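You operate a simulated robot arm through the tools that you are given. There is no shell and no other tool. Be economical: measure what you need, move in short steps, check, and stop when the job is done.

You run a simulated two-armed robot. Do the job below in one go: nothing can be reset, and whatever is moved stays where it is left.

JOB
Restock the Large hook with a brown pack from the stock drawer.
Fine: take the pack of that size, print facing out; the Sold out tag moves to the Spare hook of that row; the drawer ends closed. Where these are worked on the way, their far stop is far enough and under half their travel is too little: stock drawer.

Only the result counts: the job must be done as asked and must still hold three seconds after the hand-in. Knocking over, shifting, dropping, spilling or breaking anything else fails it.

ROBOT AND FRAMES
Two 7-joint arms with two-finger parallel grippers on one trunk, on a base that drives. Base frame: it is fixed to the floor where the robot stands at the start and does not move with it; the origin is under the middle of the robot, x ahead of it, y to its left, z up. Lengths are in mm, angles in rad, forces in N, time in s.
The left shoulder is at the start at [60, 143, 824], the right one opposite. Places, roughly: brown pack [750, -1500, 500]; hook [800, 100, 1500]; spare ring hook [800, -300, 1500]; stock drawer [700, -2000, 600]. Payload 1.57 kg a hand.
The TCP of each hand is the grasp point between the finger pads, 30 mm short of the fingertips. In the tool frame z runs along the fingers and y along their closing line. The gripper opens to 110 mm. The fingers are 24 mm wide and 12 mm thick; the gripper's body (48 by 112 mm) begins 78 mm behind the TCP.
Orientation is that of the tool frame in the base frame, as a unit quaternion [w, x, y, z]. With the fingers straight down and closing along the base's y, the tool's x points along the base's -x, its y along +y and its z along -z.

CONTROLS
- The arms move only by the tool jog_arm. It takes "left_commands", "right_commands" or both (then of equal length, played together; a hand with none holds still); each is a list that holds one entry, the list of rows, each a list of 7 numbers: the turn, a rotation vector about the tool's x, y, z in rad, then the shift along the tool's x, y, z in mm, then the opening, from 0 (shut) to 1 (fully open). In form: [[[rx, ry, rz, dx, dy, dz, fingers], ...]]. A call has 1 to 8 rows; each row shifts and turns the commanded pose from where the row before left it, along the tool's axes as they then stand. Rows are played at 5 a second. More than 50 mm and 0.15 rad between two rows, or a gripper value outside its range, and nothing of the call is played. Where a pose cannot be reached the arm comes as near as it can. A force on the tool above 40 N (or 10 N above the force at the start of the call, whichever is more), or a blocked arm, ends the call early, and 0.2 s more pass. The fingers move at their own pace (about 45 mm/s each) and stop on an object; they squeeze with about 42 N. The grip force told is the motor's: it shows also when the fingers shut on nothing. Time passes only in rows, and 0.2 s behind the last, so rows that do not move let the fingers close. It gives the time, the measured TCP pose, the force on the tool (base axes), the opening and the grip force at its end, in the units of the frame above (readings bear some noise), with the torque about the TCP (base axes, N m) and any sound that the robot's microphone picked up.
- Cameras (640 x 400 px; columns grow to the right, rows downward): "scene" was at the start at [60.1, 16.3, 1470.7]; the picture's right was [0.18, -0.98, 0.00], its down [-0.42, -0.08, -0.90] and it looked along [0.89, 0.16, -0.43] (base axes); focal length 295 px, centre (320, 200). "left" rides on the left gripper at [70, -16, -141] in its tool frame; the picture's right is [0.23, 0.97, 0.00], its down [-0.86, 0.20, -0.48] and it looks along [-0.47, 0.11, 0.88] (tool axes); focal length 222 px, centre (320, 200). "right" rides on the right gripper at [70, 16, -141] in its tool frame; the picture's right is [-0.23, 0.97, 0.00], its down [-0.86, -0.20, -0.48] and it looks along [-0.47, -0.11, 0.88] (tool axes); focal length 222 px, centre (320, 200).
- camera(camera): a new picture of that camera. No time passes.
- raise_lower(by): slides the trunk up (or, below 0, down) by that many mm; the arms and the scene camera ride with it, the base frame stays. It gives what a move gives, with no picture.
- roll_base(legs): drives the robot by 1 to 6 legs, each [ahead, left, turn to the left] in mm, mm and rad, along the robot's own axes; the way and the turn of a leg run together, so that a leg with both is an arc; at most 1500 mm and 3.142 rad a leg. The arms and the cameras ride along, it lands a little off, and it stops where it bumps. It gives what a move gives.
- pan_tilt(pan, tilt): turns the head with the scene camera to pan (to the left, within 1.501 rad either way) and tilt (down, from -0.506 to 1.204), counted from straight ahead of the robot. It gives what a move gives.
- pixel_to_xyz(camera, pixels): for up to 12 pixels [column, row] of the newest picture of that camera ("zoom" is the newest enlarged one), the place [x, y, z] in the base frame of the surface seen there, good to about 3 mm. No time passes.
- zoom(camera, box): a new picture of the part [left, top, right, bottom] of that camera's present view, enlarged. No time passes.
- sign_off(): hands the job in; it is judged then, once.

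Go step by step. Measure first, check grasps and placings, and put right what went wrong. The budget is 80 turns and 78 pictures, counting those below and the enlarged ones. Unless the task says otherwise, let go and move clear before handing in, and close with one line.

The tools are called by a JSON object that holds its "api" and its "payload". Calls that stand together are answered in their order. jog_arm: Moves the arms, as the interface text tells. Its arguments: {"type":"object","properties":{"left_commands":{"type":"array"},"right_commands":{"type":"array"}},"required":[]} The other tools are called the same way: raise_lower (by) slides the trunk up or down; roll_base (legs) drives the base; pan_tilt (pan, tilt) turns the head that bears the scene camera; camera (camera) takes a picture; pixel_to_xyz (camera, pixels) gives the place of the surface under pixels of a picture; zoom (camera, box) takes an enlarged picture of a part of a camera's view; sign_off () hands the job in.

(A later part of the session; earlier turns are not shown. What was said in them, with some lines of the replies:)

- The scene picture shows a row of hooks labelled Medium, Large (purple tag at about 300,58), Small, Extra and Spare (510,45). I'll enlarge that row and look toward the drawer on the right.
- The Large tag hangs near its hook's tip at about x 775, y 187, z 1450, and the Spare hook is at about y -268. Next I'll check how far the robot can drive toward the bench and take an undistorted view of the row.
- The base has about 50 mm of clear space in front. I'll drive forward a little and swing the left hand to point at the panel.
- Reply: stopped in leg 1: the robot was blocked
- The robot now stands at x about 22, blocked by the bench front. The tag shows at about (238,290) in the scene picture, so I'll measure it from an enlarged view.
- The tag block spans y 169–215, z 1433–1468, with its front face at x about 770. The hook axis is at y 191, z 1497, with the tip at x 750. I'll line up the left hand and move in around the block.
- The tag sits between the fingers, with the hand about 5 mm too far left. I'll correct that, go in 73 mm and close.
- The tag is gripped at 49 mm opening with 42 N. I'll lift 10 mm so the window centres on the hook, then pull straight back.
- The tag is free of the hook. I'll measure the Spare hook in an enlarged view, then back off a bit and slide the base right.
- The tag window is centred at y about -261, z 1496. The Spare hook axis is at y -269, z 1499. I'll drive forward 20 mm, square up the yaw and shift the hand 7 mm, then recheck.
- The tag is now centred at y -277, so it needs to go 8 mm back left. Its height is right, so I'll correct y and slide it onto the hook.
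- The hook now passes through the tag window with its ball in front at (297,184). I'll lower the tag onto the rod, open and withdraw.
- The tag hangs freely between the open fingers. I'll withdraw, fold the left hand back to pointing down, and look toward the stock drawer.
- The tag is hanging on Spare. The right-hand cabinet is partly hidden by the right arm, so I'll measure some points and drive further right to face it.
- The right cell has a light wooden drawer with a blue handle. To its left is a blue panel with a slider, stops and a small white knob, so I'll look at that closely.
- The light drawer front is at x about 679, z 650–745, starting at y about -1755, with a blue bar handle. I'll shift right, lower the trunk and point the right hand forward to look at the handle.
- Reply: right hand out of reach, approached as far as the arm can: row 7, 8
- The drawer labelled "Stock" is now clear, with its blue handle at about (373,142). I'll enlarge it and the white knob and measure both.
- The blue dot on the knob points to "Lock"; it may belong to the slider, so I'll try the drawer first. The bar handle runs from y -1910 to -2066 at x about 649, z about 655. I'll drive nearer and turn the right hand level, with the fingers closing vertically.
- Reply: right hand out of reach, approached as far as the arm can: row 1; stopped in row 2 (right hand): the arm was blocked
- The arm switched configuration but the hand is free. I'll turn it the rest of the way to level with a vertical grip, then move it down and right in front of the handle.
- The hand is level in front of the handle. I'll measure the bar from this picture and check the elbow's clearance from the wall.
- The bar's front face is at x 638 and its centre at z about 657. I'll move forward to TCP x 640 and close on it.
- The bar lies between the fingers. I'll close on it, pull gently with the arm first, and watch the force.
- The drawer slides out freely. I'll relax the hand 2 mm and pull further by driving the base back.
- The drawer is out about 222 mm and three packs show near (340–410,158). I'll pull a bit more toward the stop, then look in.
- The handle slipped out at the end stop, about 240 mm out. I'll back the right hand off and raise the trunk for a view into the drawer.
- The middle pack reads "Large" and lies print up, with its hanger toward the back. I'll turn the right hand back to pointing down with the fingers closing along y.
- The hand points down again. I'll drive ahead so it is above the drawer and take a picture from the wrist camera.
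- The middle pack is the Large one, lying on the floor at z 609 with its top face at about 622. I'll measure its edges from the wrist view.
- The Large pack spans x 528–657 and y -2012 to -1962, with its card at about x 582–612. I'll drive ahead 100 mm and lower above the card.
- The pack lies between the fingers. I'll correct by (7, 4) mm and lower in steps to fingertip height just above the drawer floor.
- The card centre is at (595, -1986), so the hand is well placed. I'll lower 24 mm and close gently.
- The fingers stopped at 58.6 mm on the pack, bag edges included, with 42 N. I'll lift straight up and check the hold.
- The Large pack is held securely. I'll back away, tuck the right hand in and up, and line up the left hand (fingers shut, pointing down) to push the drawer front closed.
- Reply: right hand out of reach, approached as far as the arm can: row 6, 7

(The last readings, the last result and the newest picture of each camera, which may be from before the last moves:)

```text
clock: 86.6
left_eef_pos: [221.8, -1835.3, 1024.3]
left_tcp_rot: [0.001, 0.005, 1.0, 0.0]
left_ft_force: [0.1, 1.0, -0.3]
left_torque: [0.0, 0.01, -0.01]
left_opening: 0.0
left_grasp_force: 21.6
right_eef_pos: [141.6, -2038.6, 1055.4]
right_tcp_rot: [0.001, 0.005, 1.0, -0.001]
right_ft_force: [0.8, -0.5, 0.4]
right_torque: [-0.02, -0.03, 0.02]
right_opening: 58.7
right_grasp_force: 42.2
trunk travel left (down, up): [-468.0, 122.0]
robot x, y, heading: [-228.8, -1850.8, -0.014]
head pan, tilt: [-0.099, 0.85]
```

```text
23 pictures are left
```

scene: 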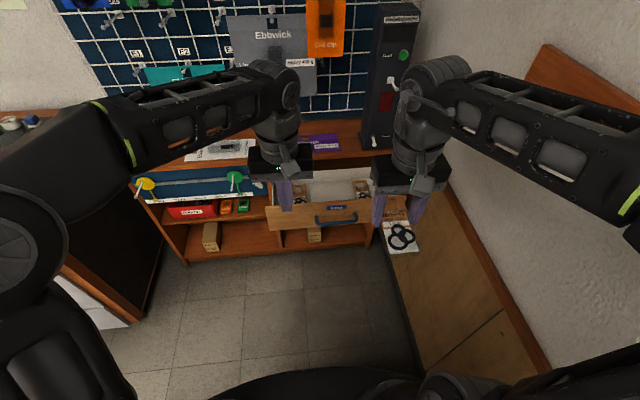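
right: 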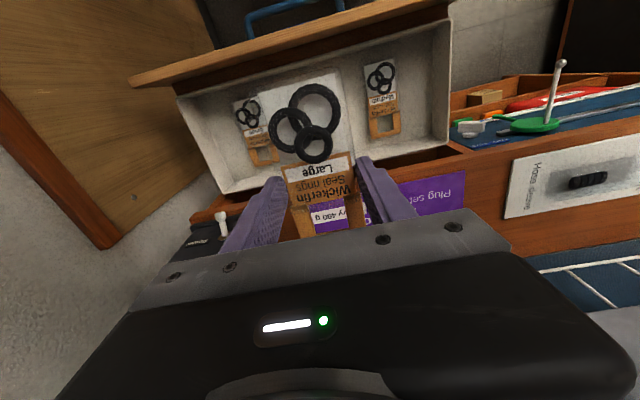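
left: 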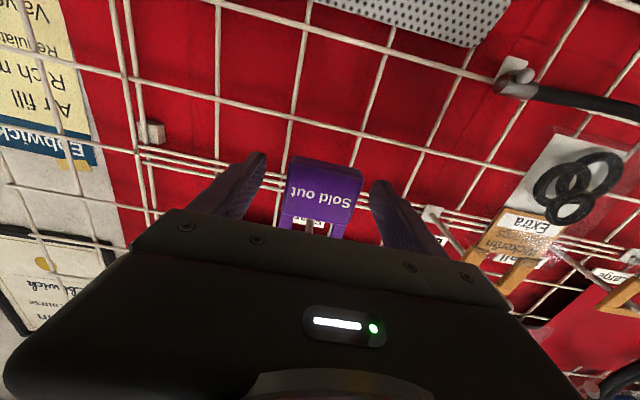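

The left hand is lined up in front of the drawer at y -1836. I'll lower the trunk so its fingers are at drawer-front height, and raise the right hand for clearance.

{"api": "raise_lower", "payload": {"by": -305}}

{"api": "jog_arm", "payload": {"right_commands": [[[0, 0, 0, 0, 0, -40, 0.35], [0, 0, 0, 0, 0, -40, 0.35], [0, 0, 0, 0, 0, -40, 0.35], [0, 0, 0, 0, 0, 0, 0.35]]]}}

{"api": "roll_base", "payload": {"legs": [[180, 0, 0.012]]}}

{"api": "pan_tilt", "payload": {"pan": 0.0, "tilt": 0.85}}

{"api": "camera", "payload": {"camera": "scene"}}

```text
clock: 89.6
left_eef_pos: [220.8, -1835.6, 719.8]
left_tcp_rot: [0.001, 0.004, 1.0, 0.0]
left_ft_force: [-0.7, -0.9, 1.0]
left_torque: [0.0, -0.02, 0.04]
left_opening: 0.2
left_grasp_force: 21.8
right_eef_pos: [140.7, -2037.7, 749.6]
right_tcp_rot: [0.001, 0.004, 1.0, -0.001]
right_ft_force: [-0.8, -0.2, 0.6]
right_torque: [0.0, 0.0, 0.02]
right_opening: 58.6
right_grasp_force: 41.7
trunk travel left (down, up): [-163.0, 427.0]
robot x, y, heading: [-232.8, -1852.2, -0.002]
head pan, tilt: [-0.099, 0.85]
```

```text
clock: 90.6
left_eef_pos: [222.7, -1836.0, 717.9]
left_tcp_rot: [0.001, 0.005, 1.0, 0.0]
left_ft_force: [-0.4, -0.4, 0.2]
left_torque: [-0.02, 0.0, -0.02]
left_opening: 0.3
left_grasp_force: 21.4
right_eef_pos: [140.5, -2037.3, 749.2]
right_tcp_rot: [0.002, 0.004, 1.0, -0.002]
right_ft_force: [0.9, 0.7, -0.8]
right_torque: [-0.03, -0.01, 0.02]
right_opening: 58.7
right_grasp_force: 42.3
right hand out of reach, approached as far as the arm can: row 1, 2, 3
trunk travel left (down, up): [-163.0, 427.0]
robot x, y, heading: [-229.6, -1851.4, -0.01]
head pan, tilt: [-0.099, 0.85]
```

```text
clock: 92.1
left_eef_pos: [403.8, -1824.8, 719.4]
left_tcp_rot: [0.001, -0.006, 1.0, 0.0]
left_ft_force: [-0.5, -0.3, -0.2]
left_torque: [-0.01, 0.0, 0.02]
left_opening: 0.2
left_grasp_force: 21.3
right_eef_pos: [328.5, -2029.2, 748.9]
right_tcp_rot: [0.002, -0.007, 1.0, -0.001]
right_ft_force: [0.0, 0.1, -0.7]
right_torque: [0.01, -0.02, 0.0]
right_opening: 58.7
right_grasp_force: 42.1
trunk travel left (down, up): [-163.0, 427.0]
robot x, y, heading: [-51.7, -1850.9, 0.014]
head pan, tilt: [-0.099, 0.85]
```

```text
clock: 92.8
left_eef_pos: [403.5, -1824.4, 718.7]
left_tcp_rot: [0.001, -0.005, 1.0, 0.0]
left_ft_force: [-0.4, -0.4, 0.1]
left_torque: [-0.01, -0.02, 0.02]
left_opening: 0.2
left_grasp_force: 20.9
right_eef_pos: [328.3, -2029.6, 750.3]
right_tcp_rot: [0.0, -0.006, 1.0, -0.001]
right_ft_force: [0.2, 0.3, -0.6]
right_torque: [0.01, -0.01, 0.02]
right_opening: 58.9
right_grasp_force: 41.6
trunk travel left (down, up): [-163.0, 427.0]
robot x, y, heading: [-49.8, -1854.0, 0.015]
head pan, tilt: [0.0, 0.85]
```

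```text
22 pictures are left
```

scene: 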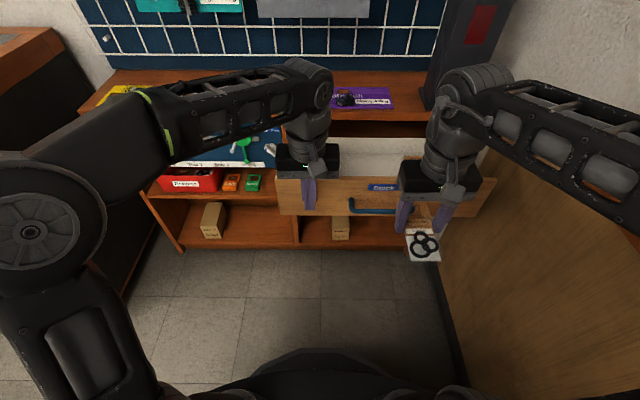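

The fingers are just short of the drawer front and the pack is clear. I'll drive forward in stages to push it shut.

{"api": "roll_base", "payload": {"legs": [[150, 0, -0.012]]}}

{"api": "camera", "payload": {"camera": "scene"}}

```text
clock: 94.2
left_eef_pos: [556.2, -1828.2, 719.0]
left_tcp_rot: [0.001, 0.0, 1.0, 0.0]
left_ft_force: [0.9, 0.7, -0.2]
left_torque: [0.02, 0.04, 0.0]
left_opening: 0.0
left_grasp_force: 21.7
right_eef_pos: [477.3, -2031.1, 750.7]
right_tcp_rot: [0.003, 0.0, 1.0, -0.002]
right_ft_force: [0.1, 0.6, -0.4]
right_torque: [0.01, -0.03, 0.01]
right_opening: 58.4
right_grasp_force: 41.9
trunk travel left (down, up): [-163.0, 427.0]
robot x, y, heading: [103.4, -1850.7, 0.003]
head pan, tilt: [0.0, 0.85]
```

```text
21 pictures are left
```

scene: 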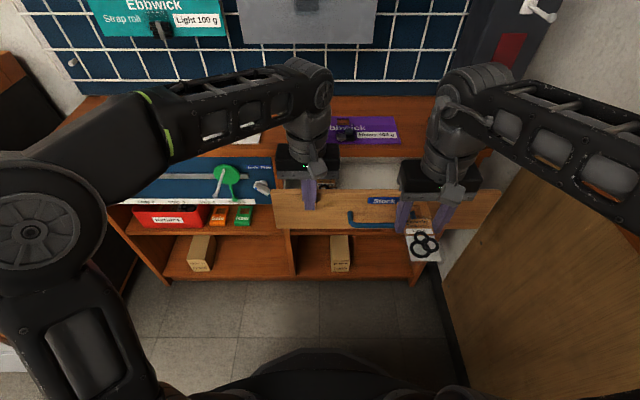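

The drawer follows smoothly, with about 110 mm to go. I'll drive 95 mm more and finish with the arm under its force limit.

{"api": "roll_base", "payload": {"legs": [[95, 0, 0]]}}

{"api": "jog_arm", "payload": {"left_commands": [[[0, 0, 0, -6, 0, 0, 0], [0, 0, 0, -6, 0, 0, 0], [0, 0, 0, -5, 0, 0, 0], [0, 0, 0, -5, 0, 0, 0], [0, 0, 0, -4, 0, 0, 0], [0, 0, 0, -4, 0, 0, 0], [0, 0, 0, 0, 0, 0, 0]]]}}

{"api": "camera", "payload": {"camera": "scene"}}

```text
clock: 95.3
left_eef_pos: [650.2, -1830.0, 718.0]
left_tcp_rot: [0.0, 0.001, 1.0, 0.0]
left_ft_force: [0.2, 0.2, 0.0]
left_torque: [0.0, -0.01, 0.0]
left_opening: 0.1
left_grasp_force: 21.1
right_eef_pos: [571.9, -2032.9, 749.0]
right_tcp_rot: [0.001, 0.001, 1.0, 0.0]
right_ft_force: [-0.1, 0.3, -0.6]
right_torque: [-0.02, 0.01, -0.01]
right_opening: 58.3
right_grasp_force: 42.0
trunk travel left (down, up): [-163.0, 427.0]
robot x, y, heading: [199.3, -1851.9, 0.003]
head pan, tilt: [0.0, 0.85]
```

```text
clock: 96.5
left_eef_pos: [667.2, -1828.7, 717.6]
left_tcp_rot: [-0.008, 0.003, 1.0, 0.002]
left_ft_force: [-9.6, 0.3, 2.9]
left_torque: [0.07, -0.04, 0.05]
left_opening: 0.1
left_grasp_force: 20.8
right_eef_pos: [570.5, -2032.6, 750.6]
right_tcp_rot: [0.002, 0.001, 1.0, 0.0]
right_ft_force: [0.3, -0.3, 0.3]
right_torque: [0.01, 0.01, 0.0]
right_opening: 58.5
right_grasp_force: 42.2
trunk travel left (down, up): [-163.0, 427.0]
robot x, y, heading: [200.3, -1850.4, 0.003]
head pan, tilt: [0.0, 0.85]
stopped in row 5 (left hand): the force on the tool passed its limit (the readings are from after the stop); the commanded pose is now the measured one
```

```text
20 pictures are left
```

scene: 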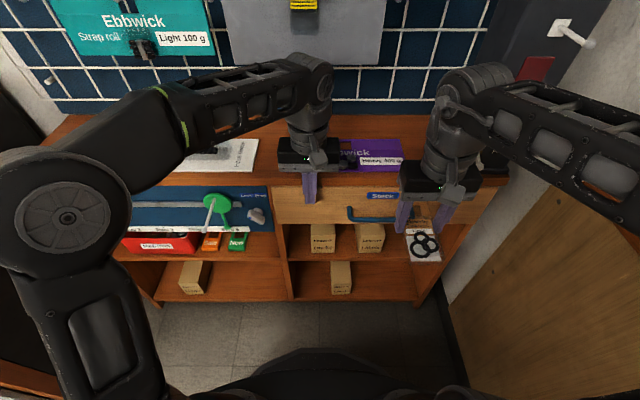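

The drawer front hit its stop at x 679, so it is closed. I'll back away, raise the trunk and drive left to the panel.

{"api": "roll_base", "payload": {"legs": [[-450, 0, 0]]}}

{"api": "pixel_to_xyz", "payload": {"camera": "scene", "pixels": [[300, 215]]}}

{"api": "camera", "payload": {"camera": "scene"}}

{"api": "raise_lower", "payload": {"by": 425}}

{"api": "roll_base", "payload": {"legs": [[0, 1400, 0], [0, 450, 0]]}}

{"api": "pan_tilt", "payload": {"pan": 0.3, "tilt": 0.4}}

{"api": "camera", "payload": {"camera": "scene"}}

```text
clock: 99.2
left_eef_pos: [220.7, -1829.5, 717.7]
left_tcp_rot: [-0.007, 0.002, 1.0, 0.002]
left_ft_force: [0.0, -0.2, 0.2]
left_torque: [0.01, 0.03, -0.01]
left_opening: 0.0
left_grasp_force: 21.3
right_eef_pos: [119.9, -2033.5, 749.5]
right_tcp_rot: [0.001, 0.001, 1.0, -0.001]
right_ft_force: [0.5, -1.0, -0.2]
right_torque: [0.0, -0.01, 0.01]
right_opening: 58.7
right_grasp_force: 42.2
trunk travel left (down, up): [-163.0, 427.0]
robot x, y, heading: [-255.3, -1848.3, -0.004]
head pan, tilt: [0.0, 0.85]
```

```text
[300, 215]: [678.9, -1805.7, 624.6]
```

```text
19 pictures are left
```

scene: 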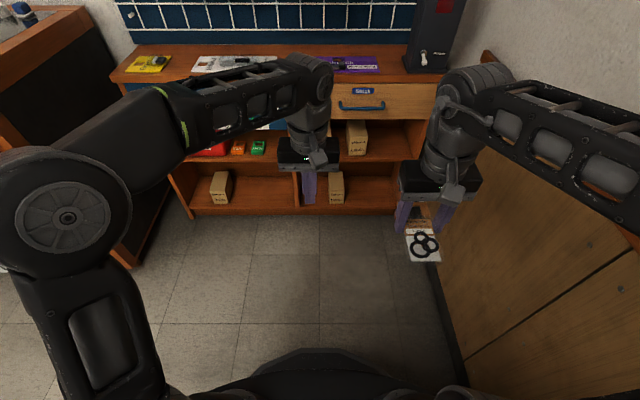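

```text
refused: 425 is not a number from -400 to 400
```

```text
clock: 108.8
left_eef_pos: [217.3, 80.9, 717.5]
left_tcp_rot: [-0.008, 0.001, 1.0, 0.002]
left_ft_force: [1.7, -0.9, -1.0]
left_torque: [0.0, -0.02, -0.02]
left_opening: 0.0
left_grasp_force: 21.2
right_eef_pos: [118.3, -124.3, 749.6]
right_tcp_rot: [0.001, 0.0, 1.0, -0.001]
right_ft_force: [0.0, 0.6, -0.4]
right_torque: [-0.03, 0.01, -0.01]
right_opening: 58.4
right_grasp_force: 41.7
trunk travel left (down, up): [-163.0, 427.0]
robot x, y, heading: [-256.3, 55.8, 0.002]
head pan, tilt: [0.0, 0.85]
```

```text
clock: 109.7
left_eef_pos: [217.4, 79.8, 717.6]
left_tcp_rot: [-0.007, 0.0, 1.0, 0.002]
left_ft_force: [-0.3, 0.1, 0.7]
left_torque: [0.01, 0.03, 0.02]
left_opening: 0.1
left_grasp_force: 21.4
right_eef_pos: [119.2, -121.5, 750.0]
right_tcp_rot: [0.001, -0.001, 1.0, -0.002]
right_ft_force: [0.3, 0.3, -0.1]
right_torque: [0.0, 0.02, -0.02]
right_opening: 58.3
right_grasp_force: 41.8
trunk travel left (down, up): [-163.0, 427.0]
robot x, y, heading: [-253.6, 55.9, 0.005]
head pan, tilt: [0.3, 0.4]
```

```text
18 pictures are left
```

scene: 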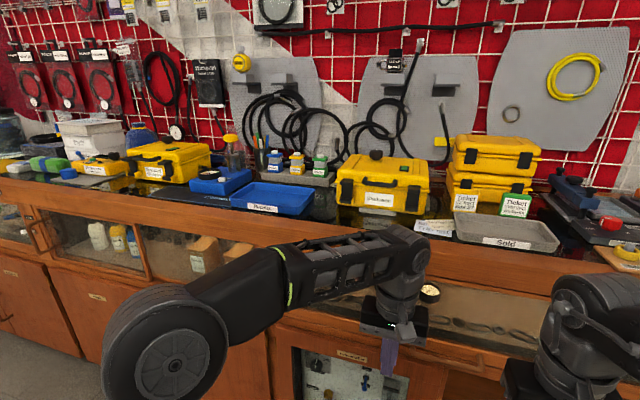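

The drawer is confirmed closed with its face at x 679. I'll raise the trunk, drive further left, and move the left hand aside while the right arm swings level with the pack.

{"api": "raise_lower", "payload": {"by": 400}}

{"api": "raise_lower", "payload": {"by": 25}}

{"api": "roll_base", "payload": {"legs": [[0, 325, 0]]}}

{"api": "jog_arm", "payload": {"right_commands": [[[0, -0.1428, 0, -30, 0, 0, 0.35], [0, -0.1428, 0, -30, 0, 0, 0.35], [0, -0.1428, 0, -30, 0, 0, 0.35], [0, -0.1428, 0, -30, 0, 0, 0.35], [0, -0.1428, 0, -30, 0, 0, 0.35], [0, -0.1428, 0, -30, 0, 0, 0.35], [0, -0.1428, 0, -30, 0, 0, 0.35], [0, -0.1428, 0, -30, 0, 0, 0.35]]], "left_commands": [[[0, 0, 0, 0, 40, 0, 0.2], [0, 0, 0, 0, 40, 0, 0.2], [0, 0, 0, 0, 40, 0, 0.2], [0, 0, 0, 0, 40, 0, 0.2], [0, 0, 0, 20, 0, 0, 0.2], [0, 0, 0, 20, 0, 0, 0.2], [0, 0, 0, 20, 0, 0, 0.2], [0, 0, 0, 0, 0, 0, 0.2]]]}}

{"api": "jog_arm", "payload": {"right_commands": [[[0, -0.1428, 0, -30, 0, 0, 0.35], [0, -0.1428, 0, -30, 0, 0, 0.35], [0, -0.1428, 0, -30, 0, 0, 0.35], [0, 0, 0, -20, 0, 0, 0.35], [0, 0, 0, 0, 0, 0, 0.35]]]}}

{"api": "pan_tilt", "payload": {"pan": 0.0, "tilt": 0.1}}

{"api": "camera", "payload": {"camera": "scene"}}

```text
clock: 113.5
left_eef_pos: [217.3, 80.5, 1118.5]
left_tcp_rot: [-0.006, -0.001, 1.0, 0.001]
left_ft_force: [0.1, -0.3, 0.6]
left_torque: [-0.01, 0.02, 0.03]
left_opening: 0.1
left_grasp_force: 21.6
right_eef_pos: [119.6, -122.2, 1149.1]
right_tcp_rot: [0.001, -0.001, 1.0, 0.0]
right_ft_force: [0.6, 0.3, -0.9]
right_torque: [0.0, 0.0, 0.01]
right_opening: 58.7
right_grasp_force: 42.3
trunk travel left (down, up): [-563.0, 27.0]
robot x, y, heading: [-256.9, 57.9, 0.0]
head pan, tilt: [0.3, 0.4]
```

```text
clock: 114.2
left_eef_pos: [218.3, 82.2, 1142.4]
left_tcp_rot: [-0.008, 0.0, 1.0, 0.001]
left_ft_force: [0.6, -0.6, -0.5]
left_torque: [0.03, -0.03, 0.0]
left_opening: 0.0
left_grasp_force: 21.0
right_eef_pos: [120.1, -121.5, 1174.8]
right_tcp_rot: [0.0, 0.0, 1.0, -0.001]
right_ft_force: [-0.2, -0.6, -1.4]
right_torque: [0.0, -0.03, 0.02]
right_opening: 58.8
right_grasp_force: 42.2
trunk travel left (down, up): [-588.0, 2.0]
robot x, y, heading: [-252.3, 54.8, 0.004]
head pan, tilt: [0.3, 0.4]
```

```text
clock: 116.3
left_eef_pos: [217.6, 403.2, 1142.2]
left_tcp_rot: [-0.007, 0.003, 1.0, 0.002]
left_ft_force: [-0.3, -0.8, 0.1]
left_torque: [-0.04, 0.02, 0.01]
left_opening: 0.0
left_grasp_force: 21.3
right_eef_pos: [118.5, 200.3, 1175.1]
right_tcp_rot: [0.001, 0.001, 1.0, -0.002]
right_ft_force: [0.3, 0.2, -0.3]
right_torque: [-0.04, 0.0, 0.04]
right_opening: 58.5
right_grasp_force: 42.1
trunk travel left (down, up): [-588.0, 2.0]
robot x, y, heading: [-253.9, 383.4, 0.0]
head pan, tilt: [0.3, 0.4]
```

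```text
clock: 118.1
left_eef_pos: [156.7, 561.3, 1144.2]
left_tcp_rot: [-0.009, 0.002, 1.0, 0.002]
left_ft_force: [-0.2, -0.1, 0.6]
left_torque: [-0.03, -0.04, -0.01]
left_opening: 22.0
left_grasp_force: 0.0
right_eef_pos: [317.2, 199.9, 1284.6]
right_tcp_rot: [0.542, 0.001, 0.84, -0.001]
right_ft_force: [-0.4, -0.1, 0.2]
right_torque: [0.01, 0.0, -0.04]
right_opening: 58.3
right_grasp_force: 42.3
trunk travel left (down, up): [-588.0, 2.0]
robot x, y, heading: [-253.3, 381.8, 0.001]
head pan, tilt: [0.3, 0.4]
```

```text
clock: 119.3
left_eef_pos: [154.9, 560.3, 1143.7]
left_tcp_rot: [-0.008, 0.003, 1.0, 0.001]
left_ft_force: [0.2, 0.3, 0.2]
left_torque: [-0.01, -0.01, -0.01]
left_opening: 21.7
left_grasp_force: 0.1
right_eef_pos: [341.1, 200.4, 1388.3]
right_tcp_rot: [0.708, 0.001, 0.706, -0.002]
right_ft_force: [-0.3, 0.9, -0.5]
right_torque: [0.02, 0.0, 0.01]
right_opening: 58.6
right_grasp_force: 41.9
trunk travel left (down, up): [-588.0, 2.0]
robot x, y, heading: [-252.1, 381.6, 0.005]
head pan, tilt: [0.3, 0.4]
```

```text
clock: 120.1
left_eef_pos: [155.8, 561.8, 1144.6]
left_tcp_rot: [-0.008, 0.003, 1.0, 0.001]
left_ft_force: [0.0, 0.5, 0.2]
left_torque: [0.03, -0.02, -0.03]
left_opening: 22.3
left_grasp_force: 0.0
right_eef_pos: [342.9, 199.5, 1388.9]
right_tcp_rot: [0.708, -0.001, 0.706, -0.002]
right_ft_force: [0.1, -0.3, -0.2]
right_torque: [0.0, 0.03, 0.0]
right_opening: 58.6
right_grasp_force: 41.7
trunk travel left (down, up): [-588.0, 2.0]
robot x, y, heading: [-256.6, 376.8, -0.001]
head pan, tilt: [0.0, 0.099]
```

```text
17 pictures are left
```

scene: 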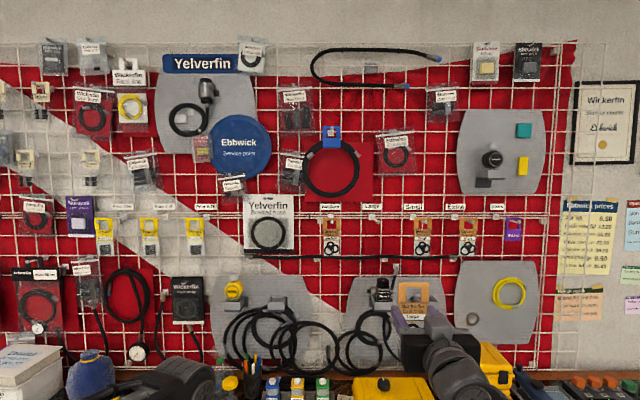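

The pack is upright and facing out at about (413,300). I'll raise it to hook height and drive toward the panel, stopping short of the hook.

{"api": "jog_arm", "payload": {"right_commands": [[[0, 0, 0, -36, 0, 0, 0.35], [0, 0, 0, -37, 0, 0, 0.35], [0, 0, 0, 0, 0, 0, 0.35]]]}}

{"api": "roll_base", "payload": {"legs": [[265, -8, 0]]}}

{"api": "camera", "payload": {"camera": "scene"}}

{"api": "camera", "payload": {"camera": "right"}}

```text
clock: 120.9
left_eef_pos: [155.2, 560.8, 1145.1]
left_tcp_rot: [-0.007, 0.002, 1.0, 0.002]
left_ft_force: [0.5, 0.0, 0.0]
left_torque: [-0.01, -0.01, -0.02]
left_opening: 22.2
left_grasp_force: 0.0
right_eef_pos: [343.3, 200.9, 1462.8]
right_tcp_rot: [0.708, -0.003, 0.706, 0.0]
right_ft_force: [0.1, -0.3, -0.8]
right_torque: [-0.03, 0.0, 0.02]
right_opening: 58.7
right_grasp_force: 41.7
trunk travel left (down, up): [-588.0, 2.0]
robot x, y, heading: [-252.1, 380.7, 0.0]
head pan, tilt: [0.0, 0.099]
```

```text
clock: 122.9
left_eef_pos: [431.7, 551.0, 1144.8]
left_tcp_rot: [-0.008, 0.003, 1.0, 0.002]
left_ft_force: [0.2, 0.1, -0.9]
left_torque: [0.01, 0.01, -0.02]
left_opening: 22.2
left_grasp_force: 0.2
right_eef_pos: [617.4, 192.1, 1462.4]
right_tcp_rot: [0.707, 0.001, 0.707, -0.002]
right_ft_force: [-0.1, -0.2, -0.4]
right_torque: [0.01, -0.02, 0.02]
right_opening: 58.6
right_grasp_force: 42.2
trunk travel left (down, up): [-588.0, 2.0]
robot x, y, heading: [20.9, 369.9, -0.001]
head pan, tilt: [0.0, 0.099]
```

```text
16 pictures are left
```

scene: 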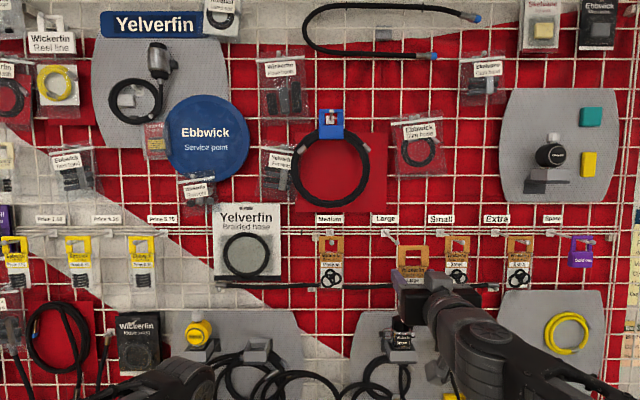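

```text
15 pictures are left
```

right: 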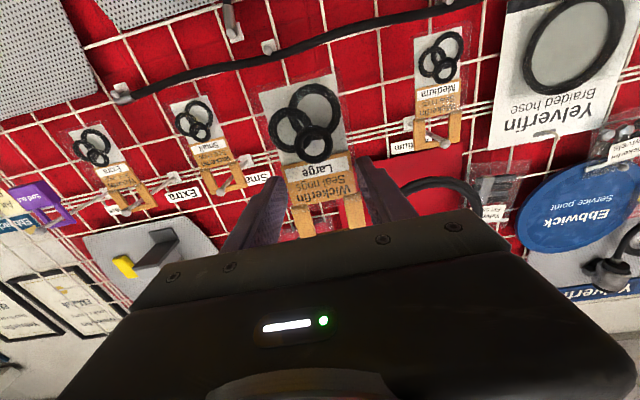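

{"api": "zoom", "payload": {"camera": "scene", "box": [350, 210, 480, 300]}}

{"api": "pixel_to_xyz", "payload": {"camera": "zoom", "pixels": [[310, 178], [300, 210], [245, 220], [370, 215], [190, 110], [180, 100], [310, 170], [255, 180], [390, 180], [200, 125], [310, 262]]}}

```text
4.44 times, centred on (415, 255) of scene
```

zoom: 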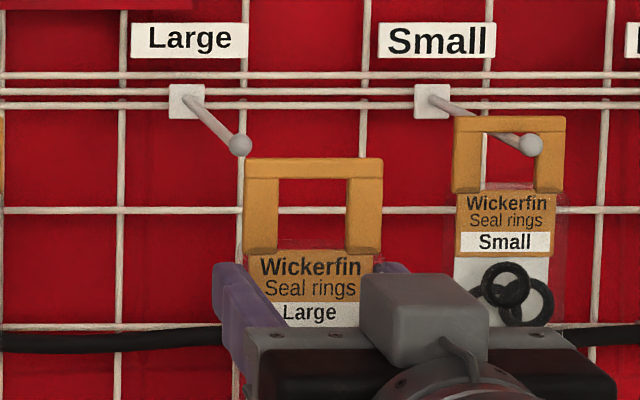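

```text
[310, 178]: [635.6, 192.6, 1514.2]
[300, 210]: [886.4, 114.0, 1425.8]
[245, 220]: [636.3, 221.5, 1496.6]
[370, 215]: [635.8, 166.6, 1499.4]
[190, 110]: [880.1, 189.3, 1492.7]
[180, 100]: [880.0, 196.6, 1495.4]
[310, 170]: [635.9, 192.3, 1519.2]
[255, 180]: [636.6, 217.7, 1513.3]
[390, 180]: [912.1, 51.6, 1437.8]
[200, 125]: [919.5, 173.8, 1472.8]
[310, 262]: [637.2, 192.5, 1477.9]
```

{"api": "pixel_to_xyz", "payload": {"camera": "zoom", "pixels": [[240, 145], [241, 143], [225, 132], [210, 117], [252, 200], [376, 200], [531, 145], [484, 122]]}}

{"api": "jog_arm", "payload": {"right_commands": [[[0, 0, 0, 0, 0, 30, 0.35], [0, 0, 0, 0, 0, 30, 0.35], [0, 0, 0, 0, 0, 20, 0.35], [0, 0, 0, 0, 0, 0, 0.35], [0, 0, 0, 0, 0, 0, 0.35]]]}}

{"api": "zoom", "payload": {"camera": "scene", "box": [350, 210, 480, 300]}}

```text
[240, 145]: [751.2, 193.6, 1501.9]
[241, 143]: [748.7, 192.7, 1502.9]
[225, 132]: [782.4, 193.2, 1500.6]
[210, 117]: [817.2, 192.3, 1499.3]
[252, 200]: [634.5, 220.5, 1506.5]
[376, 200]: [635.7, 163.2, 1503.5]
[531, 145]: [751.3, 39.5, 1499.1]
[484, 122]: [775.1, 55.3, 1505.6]
```

```text
clock: 124.1
left_eef_pos: [428.7, 551.3, 1144.2]
left_tcp_rot: [-0.007, 0.003, 1.0, 0.002]
left_ft_force: [0.8, -1.1, -0.8]
left_torque: [0.02, -0.04, -0.01]
left_opening: 22.0
left_grasp_force: 0.0
right_eef_pos: [695.9, 193.7, 1461.6]
right_tcp_rot: [0.708, 0.001, 0.707, -0.002]
right_ft_force: [0.5, 0.2, 0.1]
right_torque: [-0.02, -0.02, -0.01]
right_opening: 58.8
right_grasp_force: 41.8
trunk travel left (down, up): [-588.0, 2.0]
robot x, y, heading: [17.3, 374.9, -0.002]
head pan, tilt: [0.0, 0.099]
```

```text
4.44 times, centred on (415, 255) of scene
```

zoom: 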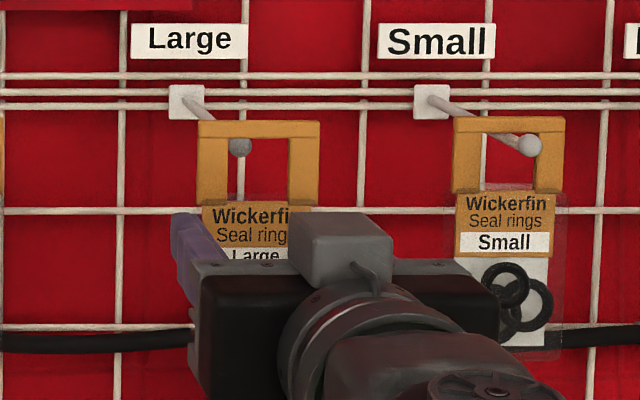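

The hook lines up with the window in y (193) and z (1499). I'll advance 60 mm to thread it, watching the force.

{"api": "jog_arm", "payload": {"right_commands": [[[0, 0, 0, 0, 0, 15, 0.35], [0, 0, 0, 0, 0, 15, 0.35], [0, 0, 0, 0, 0, 15, 0.35], [0, 0, 0, 0, 0, 16, 0.35], [0, 0, 0, 0, 0, 0, 0.35]]]}}

{"api": "zoom", "payload": {"camera": "scene", "box": [350, 210, 480, 300]}}

```text
clock: 125.3
left_eef_pos: [429.2, 552.0, 1144.0]
left_tcp_rot: [-0.006, 0.003, 1.0, 0.002]
left_ft_force: [-0.4, 0.5, 0.3]
left_torque: [0.04, -0.05, 0.03]
left_opening: 22.1
left_grasp_force: 0.0
right_eef_pos: [759.4, 192.9, 1462.7]
right_tcp_rot: [0.708, 0.001, 0.706, -0.002]
right_ft_force: [0.6, -1.1, 0.0]
right_torque: [-0.01, 0.02, 0.01]
right_opening: 58.8
right_grasp_force: 42.1
trunk travel left (down, up): [-588.0, 2.0]
robot x, y, heading: [18.9, 376.1, -0.003]
head pan, tilt: [0.0, 0.099]
```

```text
4.44 times, centred on (415, 255) of scene
```

zoom: 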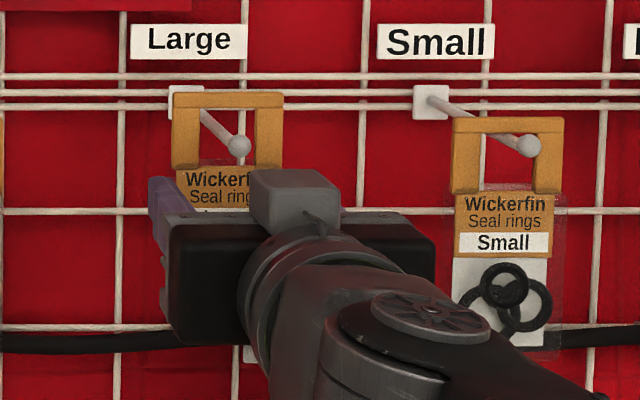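

The hook ball (238,145) is now in front of the frame with the rod through the window. I'll lower until the bar rests on the rod, reading the force.

{"api": "jog_arm", "payload": {"right_commands": [[[0, 0, 0, 5, 0, 0, 0.35], [0, 0, 0, 4, 0, 0, 0.35], [0, 0, 0, 2, 0, 0, 0.35], [0, 0, 0, 0, 0, 0, 0.35]]]}}

{"api": "zoom", "payload": {"camera": "scene", "box": [350, 210, 480, 300]}}

```text
clock: 126.3
left_eef_pos: [429.0, 551.8, 1143.8]
left_tcp_rot: [-0.007, 0.004, 1.0, 0.002]
left_ft_force: [0.5, -0.2, 0.6]
left_torque: [0.01, 0.02, -0.01]
left_opening: 21.8
left_grasp_force: 0.0
right_eef_pos: [757.7, 191.7, 1453.0]
right_tcp_rot: [0.708, 0.001, 0.707, -0.002]
right_ft_force: [-0.3, -0.6, -0.5]
right_torque: [0.01, 0.02, 0.0]
right_opening: 58.5
right_grasp_force: 42.4
trunk travel left (down, up): [-588.0, 2.0]
robot x, y, heading: [20.8, 373.3, -0.003]
head pan, tilt: [0.0, 0.099]
```

```text
4.44 times, centred on (415, 255) of scene
```

zoom: 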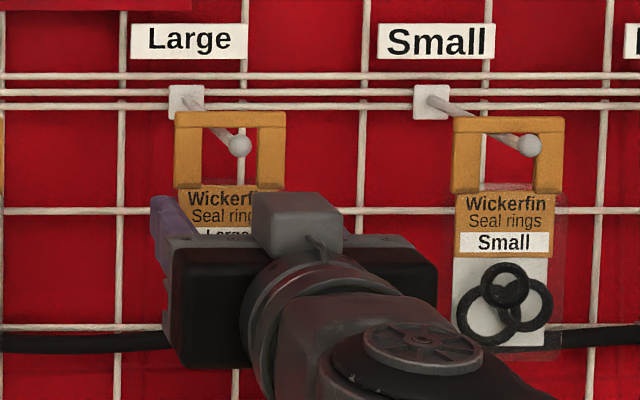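

No contact yet, and it is about 3 mm above the neighbouring pack's level. I'll lower 2 mm more and open gradually.

{"api": "jog_arm", "payload": {"right_commands": [[[0, 0, 0, 2, 0, 0, 0.35], [0, 0, 0, 0, 0, 0, 0.35], [0, 0, 0, 0, 0, 0, 0.58], [0, 0, 0, 0, 0, 0, 0.65], [0, 0, 0, 0, 0, 0, 0.75], [0, 0, 0, 0, 0, 0, 0.85], [0, 0, 0, 0, 0, 0, 0.85]]]}}

{"api": "camera", "payload": {"camera": "right"}}

```text
clock: 127.9
left_eef_pos: [429.2, 552.0, 1143.8]
left_tcp_rot: [-0.006, 0.003, 1.0, 0.002]
left_ft_force: [0.3, 0.9, 0.1]
left_torque: [0.04, 0.03, -0.03]
left_opening: 21.9
left_grasp_force: 0.1
right_eef_pos: [756.5, 192.1, 1450.0]
right_tcp_rot: [0.708, 0.001, 0.706, -0.003]
right_ft_force: [0.2, -0.6, 0.1]
right_torque: [-0.01, -0.04, -0.01]
right_opening: 93.7
right_grasp_force: 0.1
trunk travel left (down, up): [-588.0, 2.0]
robot x, y, heading: [20.1, 376.1, 0.0]
head pan, tilt: [0.0, 0.099]
```

```text
10 pictures are left
```

right: 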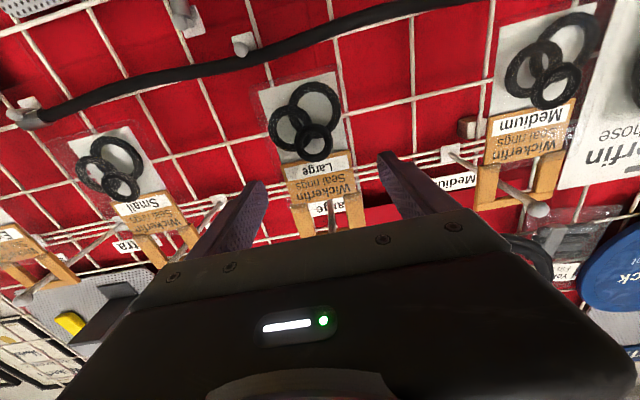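

The pack hangs free between the open fingers. I'll withdraw straight back and check the row.

{"api": "jog_arm", "payload": {"right_commands": [[[0, 0, 0, 0, 0, -20, 0.85], [0, 0, 0, 0, 0, -40, 0.85], [0, 0, 0, 0, 0, -40, 0.85], [0, 0, 0, 0, 0, -40, 0.85], [0, 0, 0, 40, 0, 0, 0.85], [0, 0, 0, 40, 0, 0, 0.85], [0, 0, 0, 0, 0, 0, 0.85]]]}}

{"api": "roll_base", "payload": {"legs": [[-200, 0, 0]]}}

{"api": "zoom", "payload": {"camera": "scene", "box": [300, 180, 560, 300]}}

```text
clock: 129.5
left_eef_pos: [430.2, 550.9, 1143.8]
left_tcp_rot: [-0.006, 0.003, 1.0, 0.003]
left_ft_force: [0.1, 0.7, -0.2]
left_torque: [0.01, 0.02, 0.01]
left_opening: 21.9
left_grasp_force: 0.1
right_eef_pos: [618.6, 190.9, 1370.9]
right_tcp_rot: [0.708, 0.0, 0.706, -0.002]
right_ft_force: [-0.6, -0.6, 0.0]
right_torque: [-0.01, -0.01, -0.01]
right_opening: 93.6
right_grasp_force: 0.0
trunk travel left (down, up): [-588.0, 2.0]
robot x, y, heading: [17.5, 374.2, -0.004]
head pan, tilt: [0.0, 0.099]
```

```text
clock: 131.1
left_eef_pos: [232.3, 552.6, 1146.4]
left_tcp_rot: [-0.006, 0.004, 1.0, 0.002]
left_ft_force: [-0.3, 0.6, 1.0]
left_torque: [-0.03, -0.06, -0.04]
left_opening: 21.9
left_grasp_force: 0.1
right_eef_pos: [419.5, 190.4, 1370.7]
right_tcp_rot: [0.708, 0.001, 0.706, -0.002]
right_ft_force: [-0.8, 0.6, 1.0]
right_torque: [0.02, 0.01, -0.02]
right_opening: 93.7
right_grasp_force: 0.0
trunk travel left (down, up): [-588.0, 2.0]
robot x, y, heading: [-179.5, 374.5, -0.002]
head pan, tilt: [0.0, 0.099]
```

```text
2.46 times, centred on (430, 240) of scene
```

zoom: 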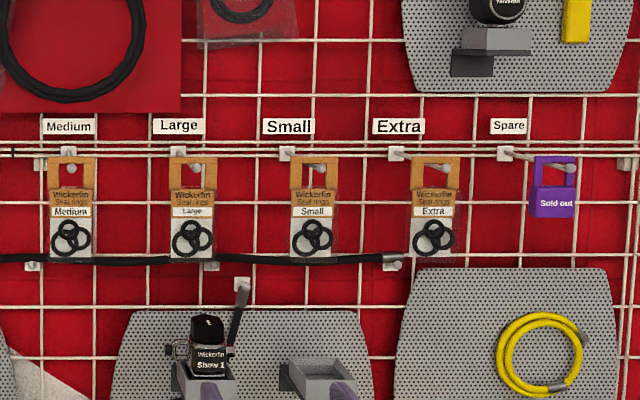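

The enlarged view shows the Large pack on the Large hook with its print out, and the Sold out tag on Spare. The drawer was closed in the last view of it, and both hands are clear, so I'm handing in.

{"api": "sign_off", "payload": {}}

```text
The job is handed in.
```

The Large hook now holds the Large brown pack, print facing out; the Sold out tag hangs on the Spare hook, and the stock drawer is closed.
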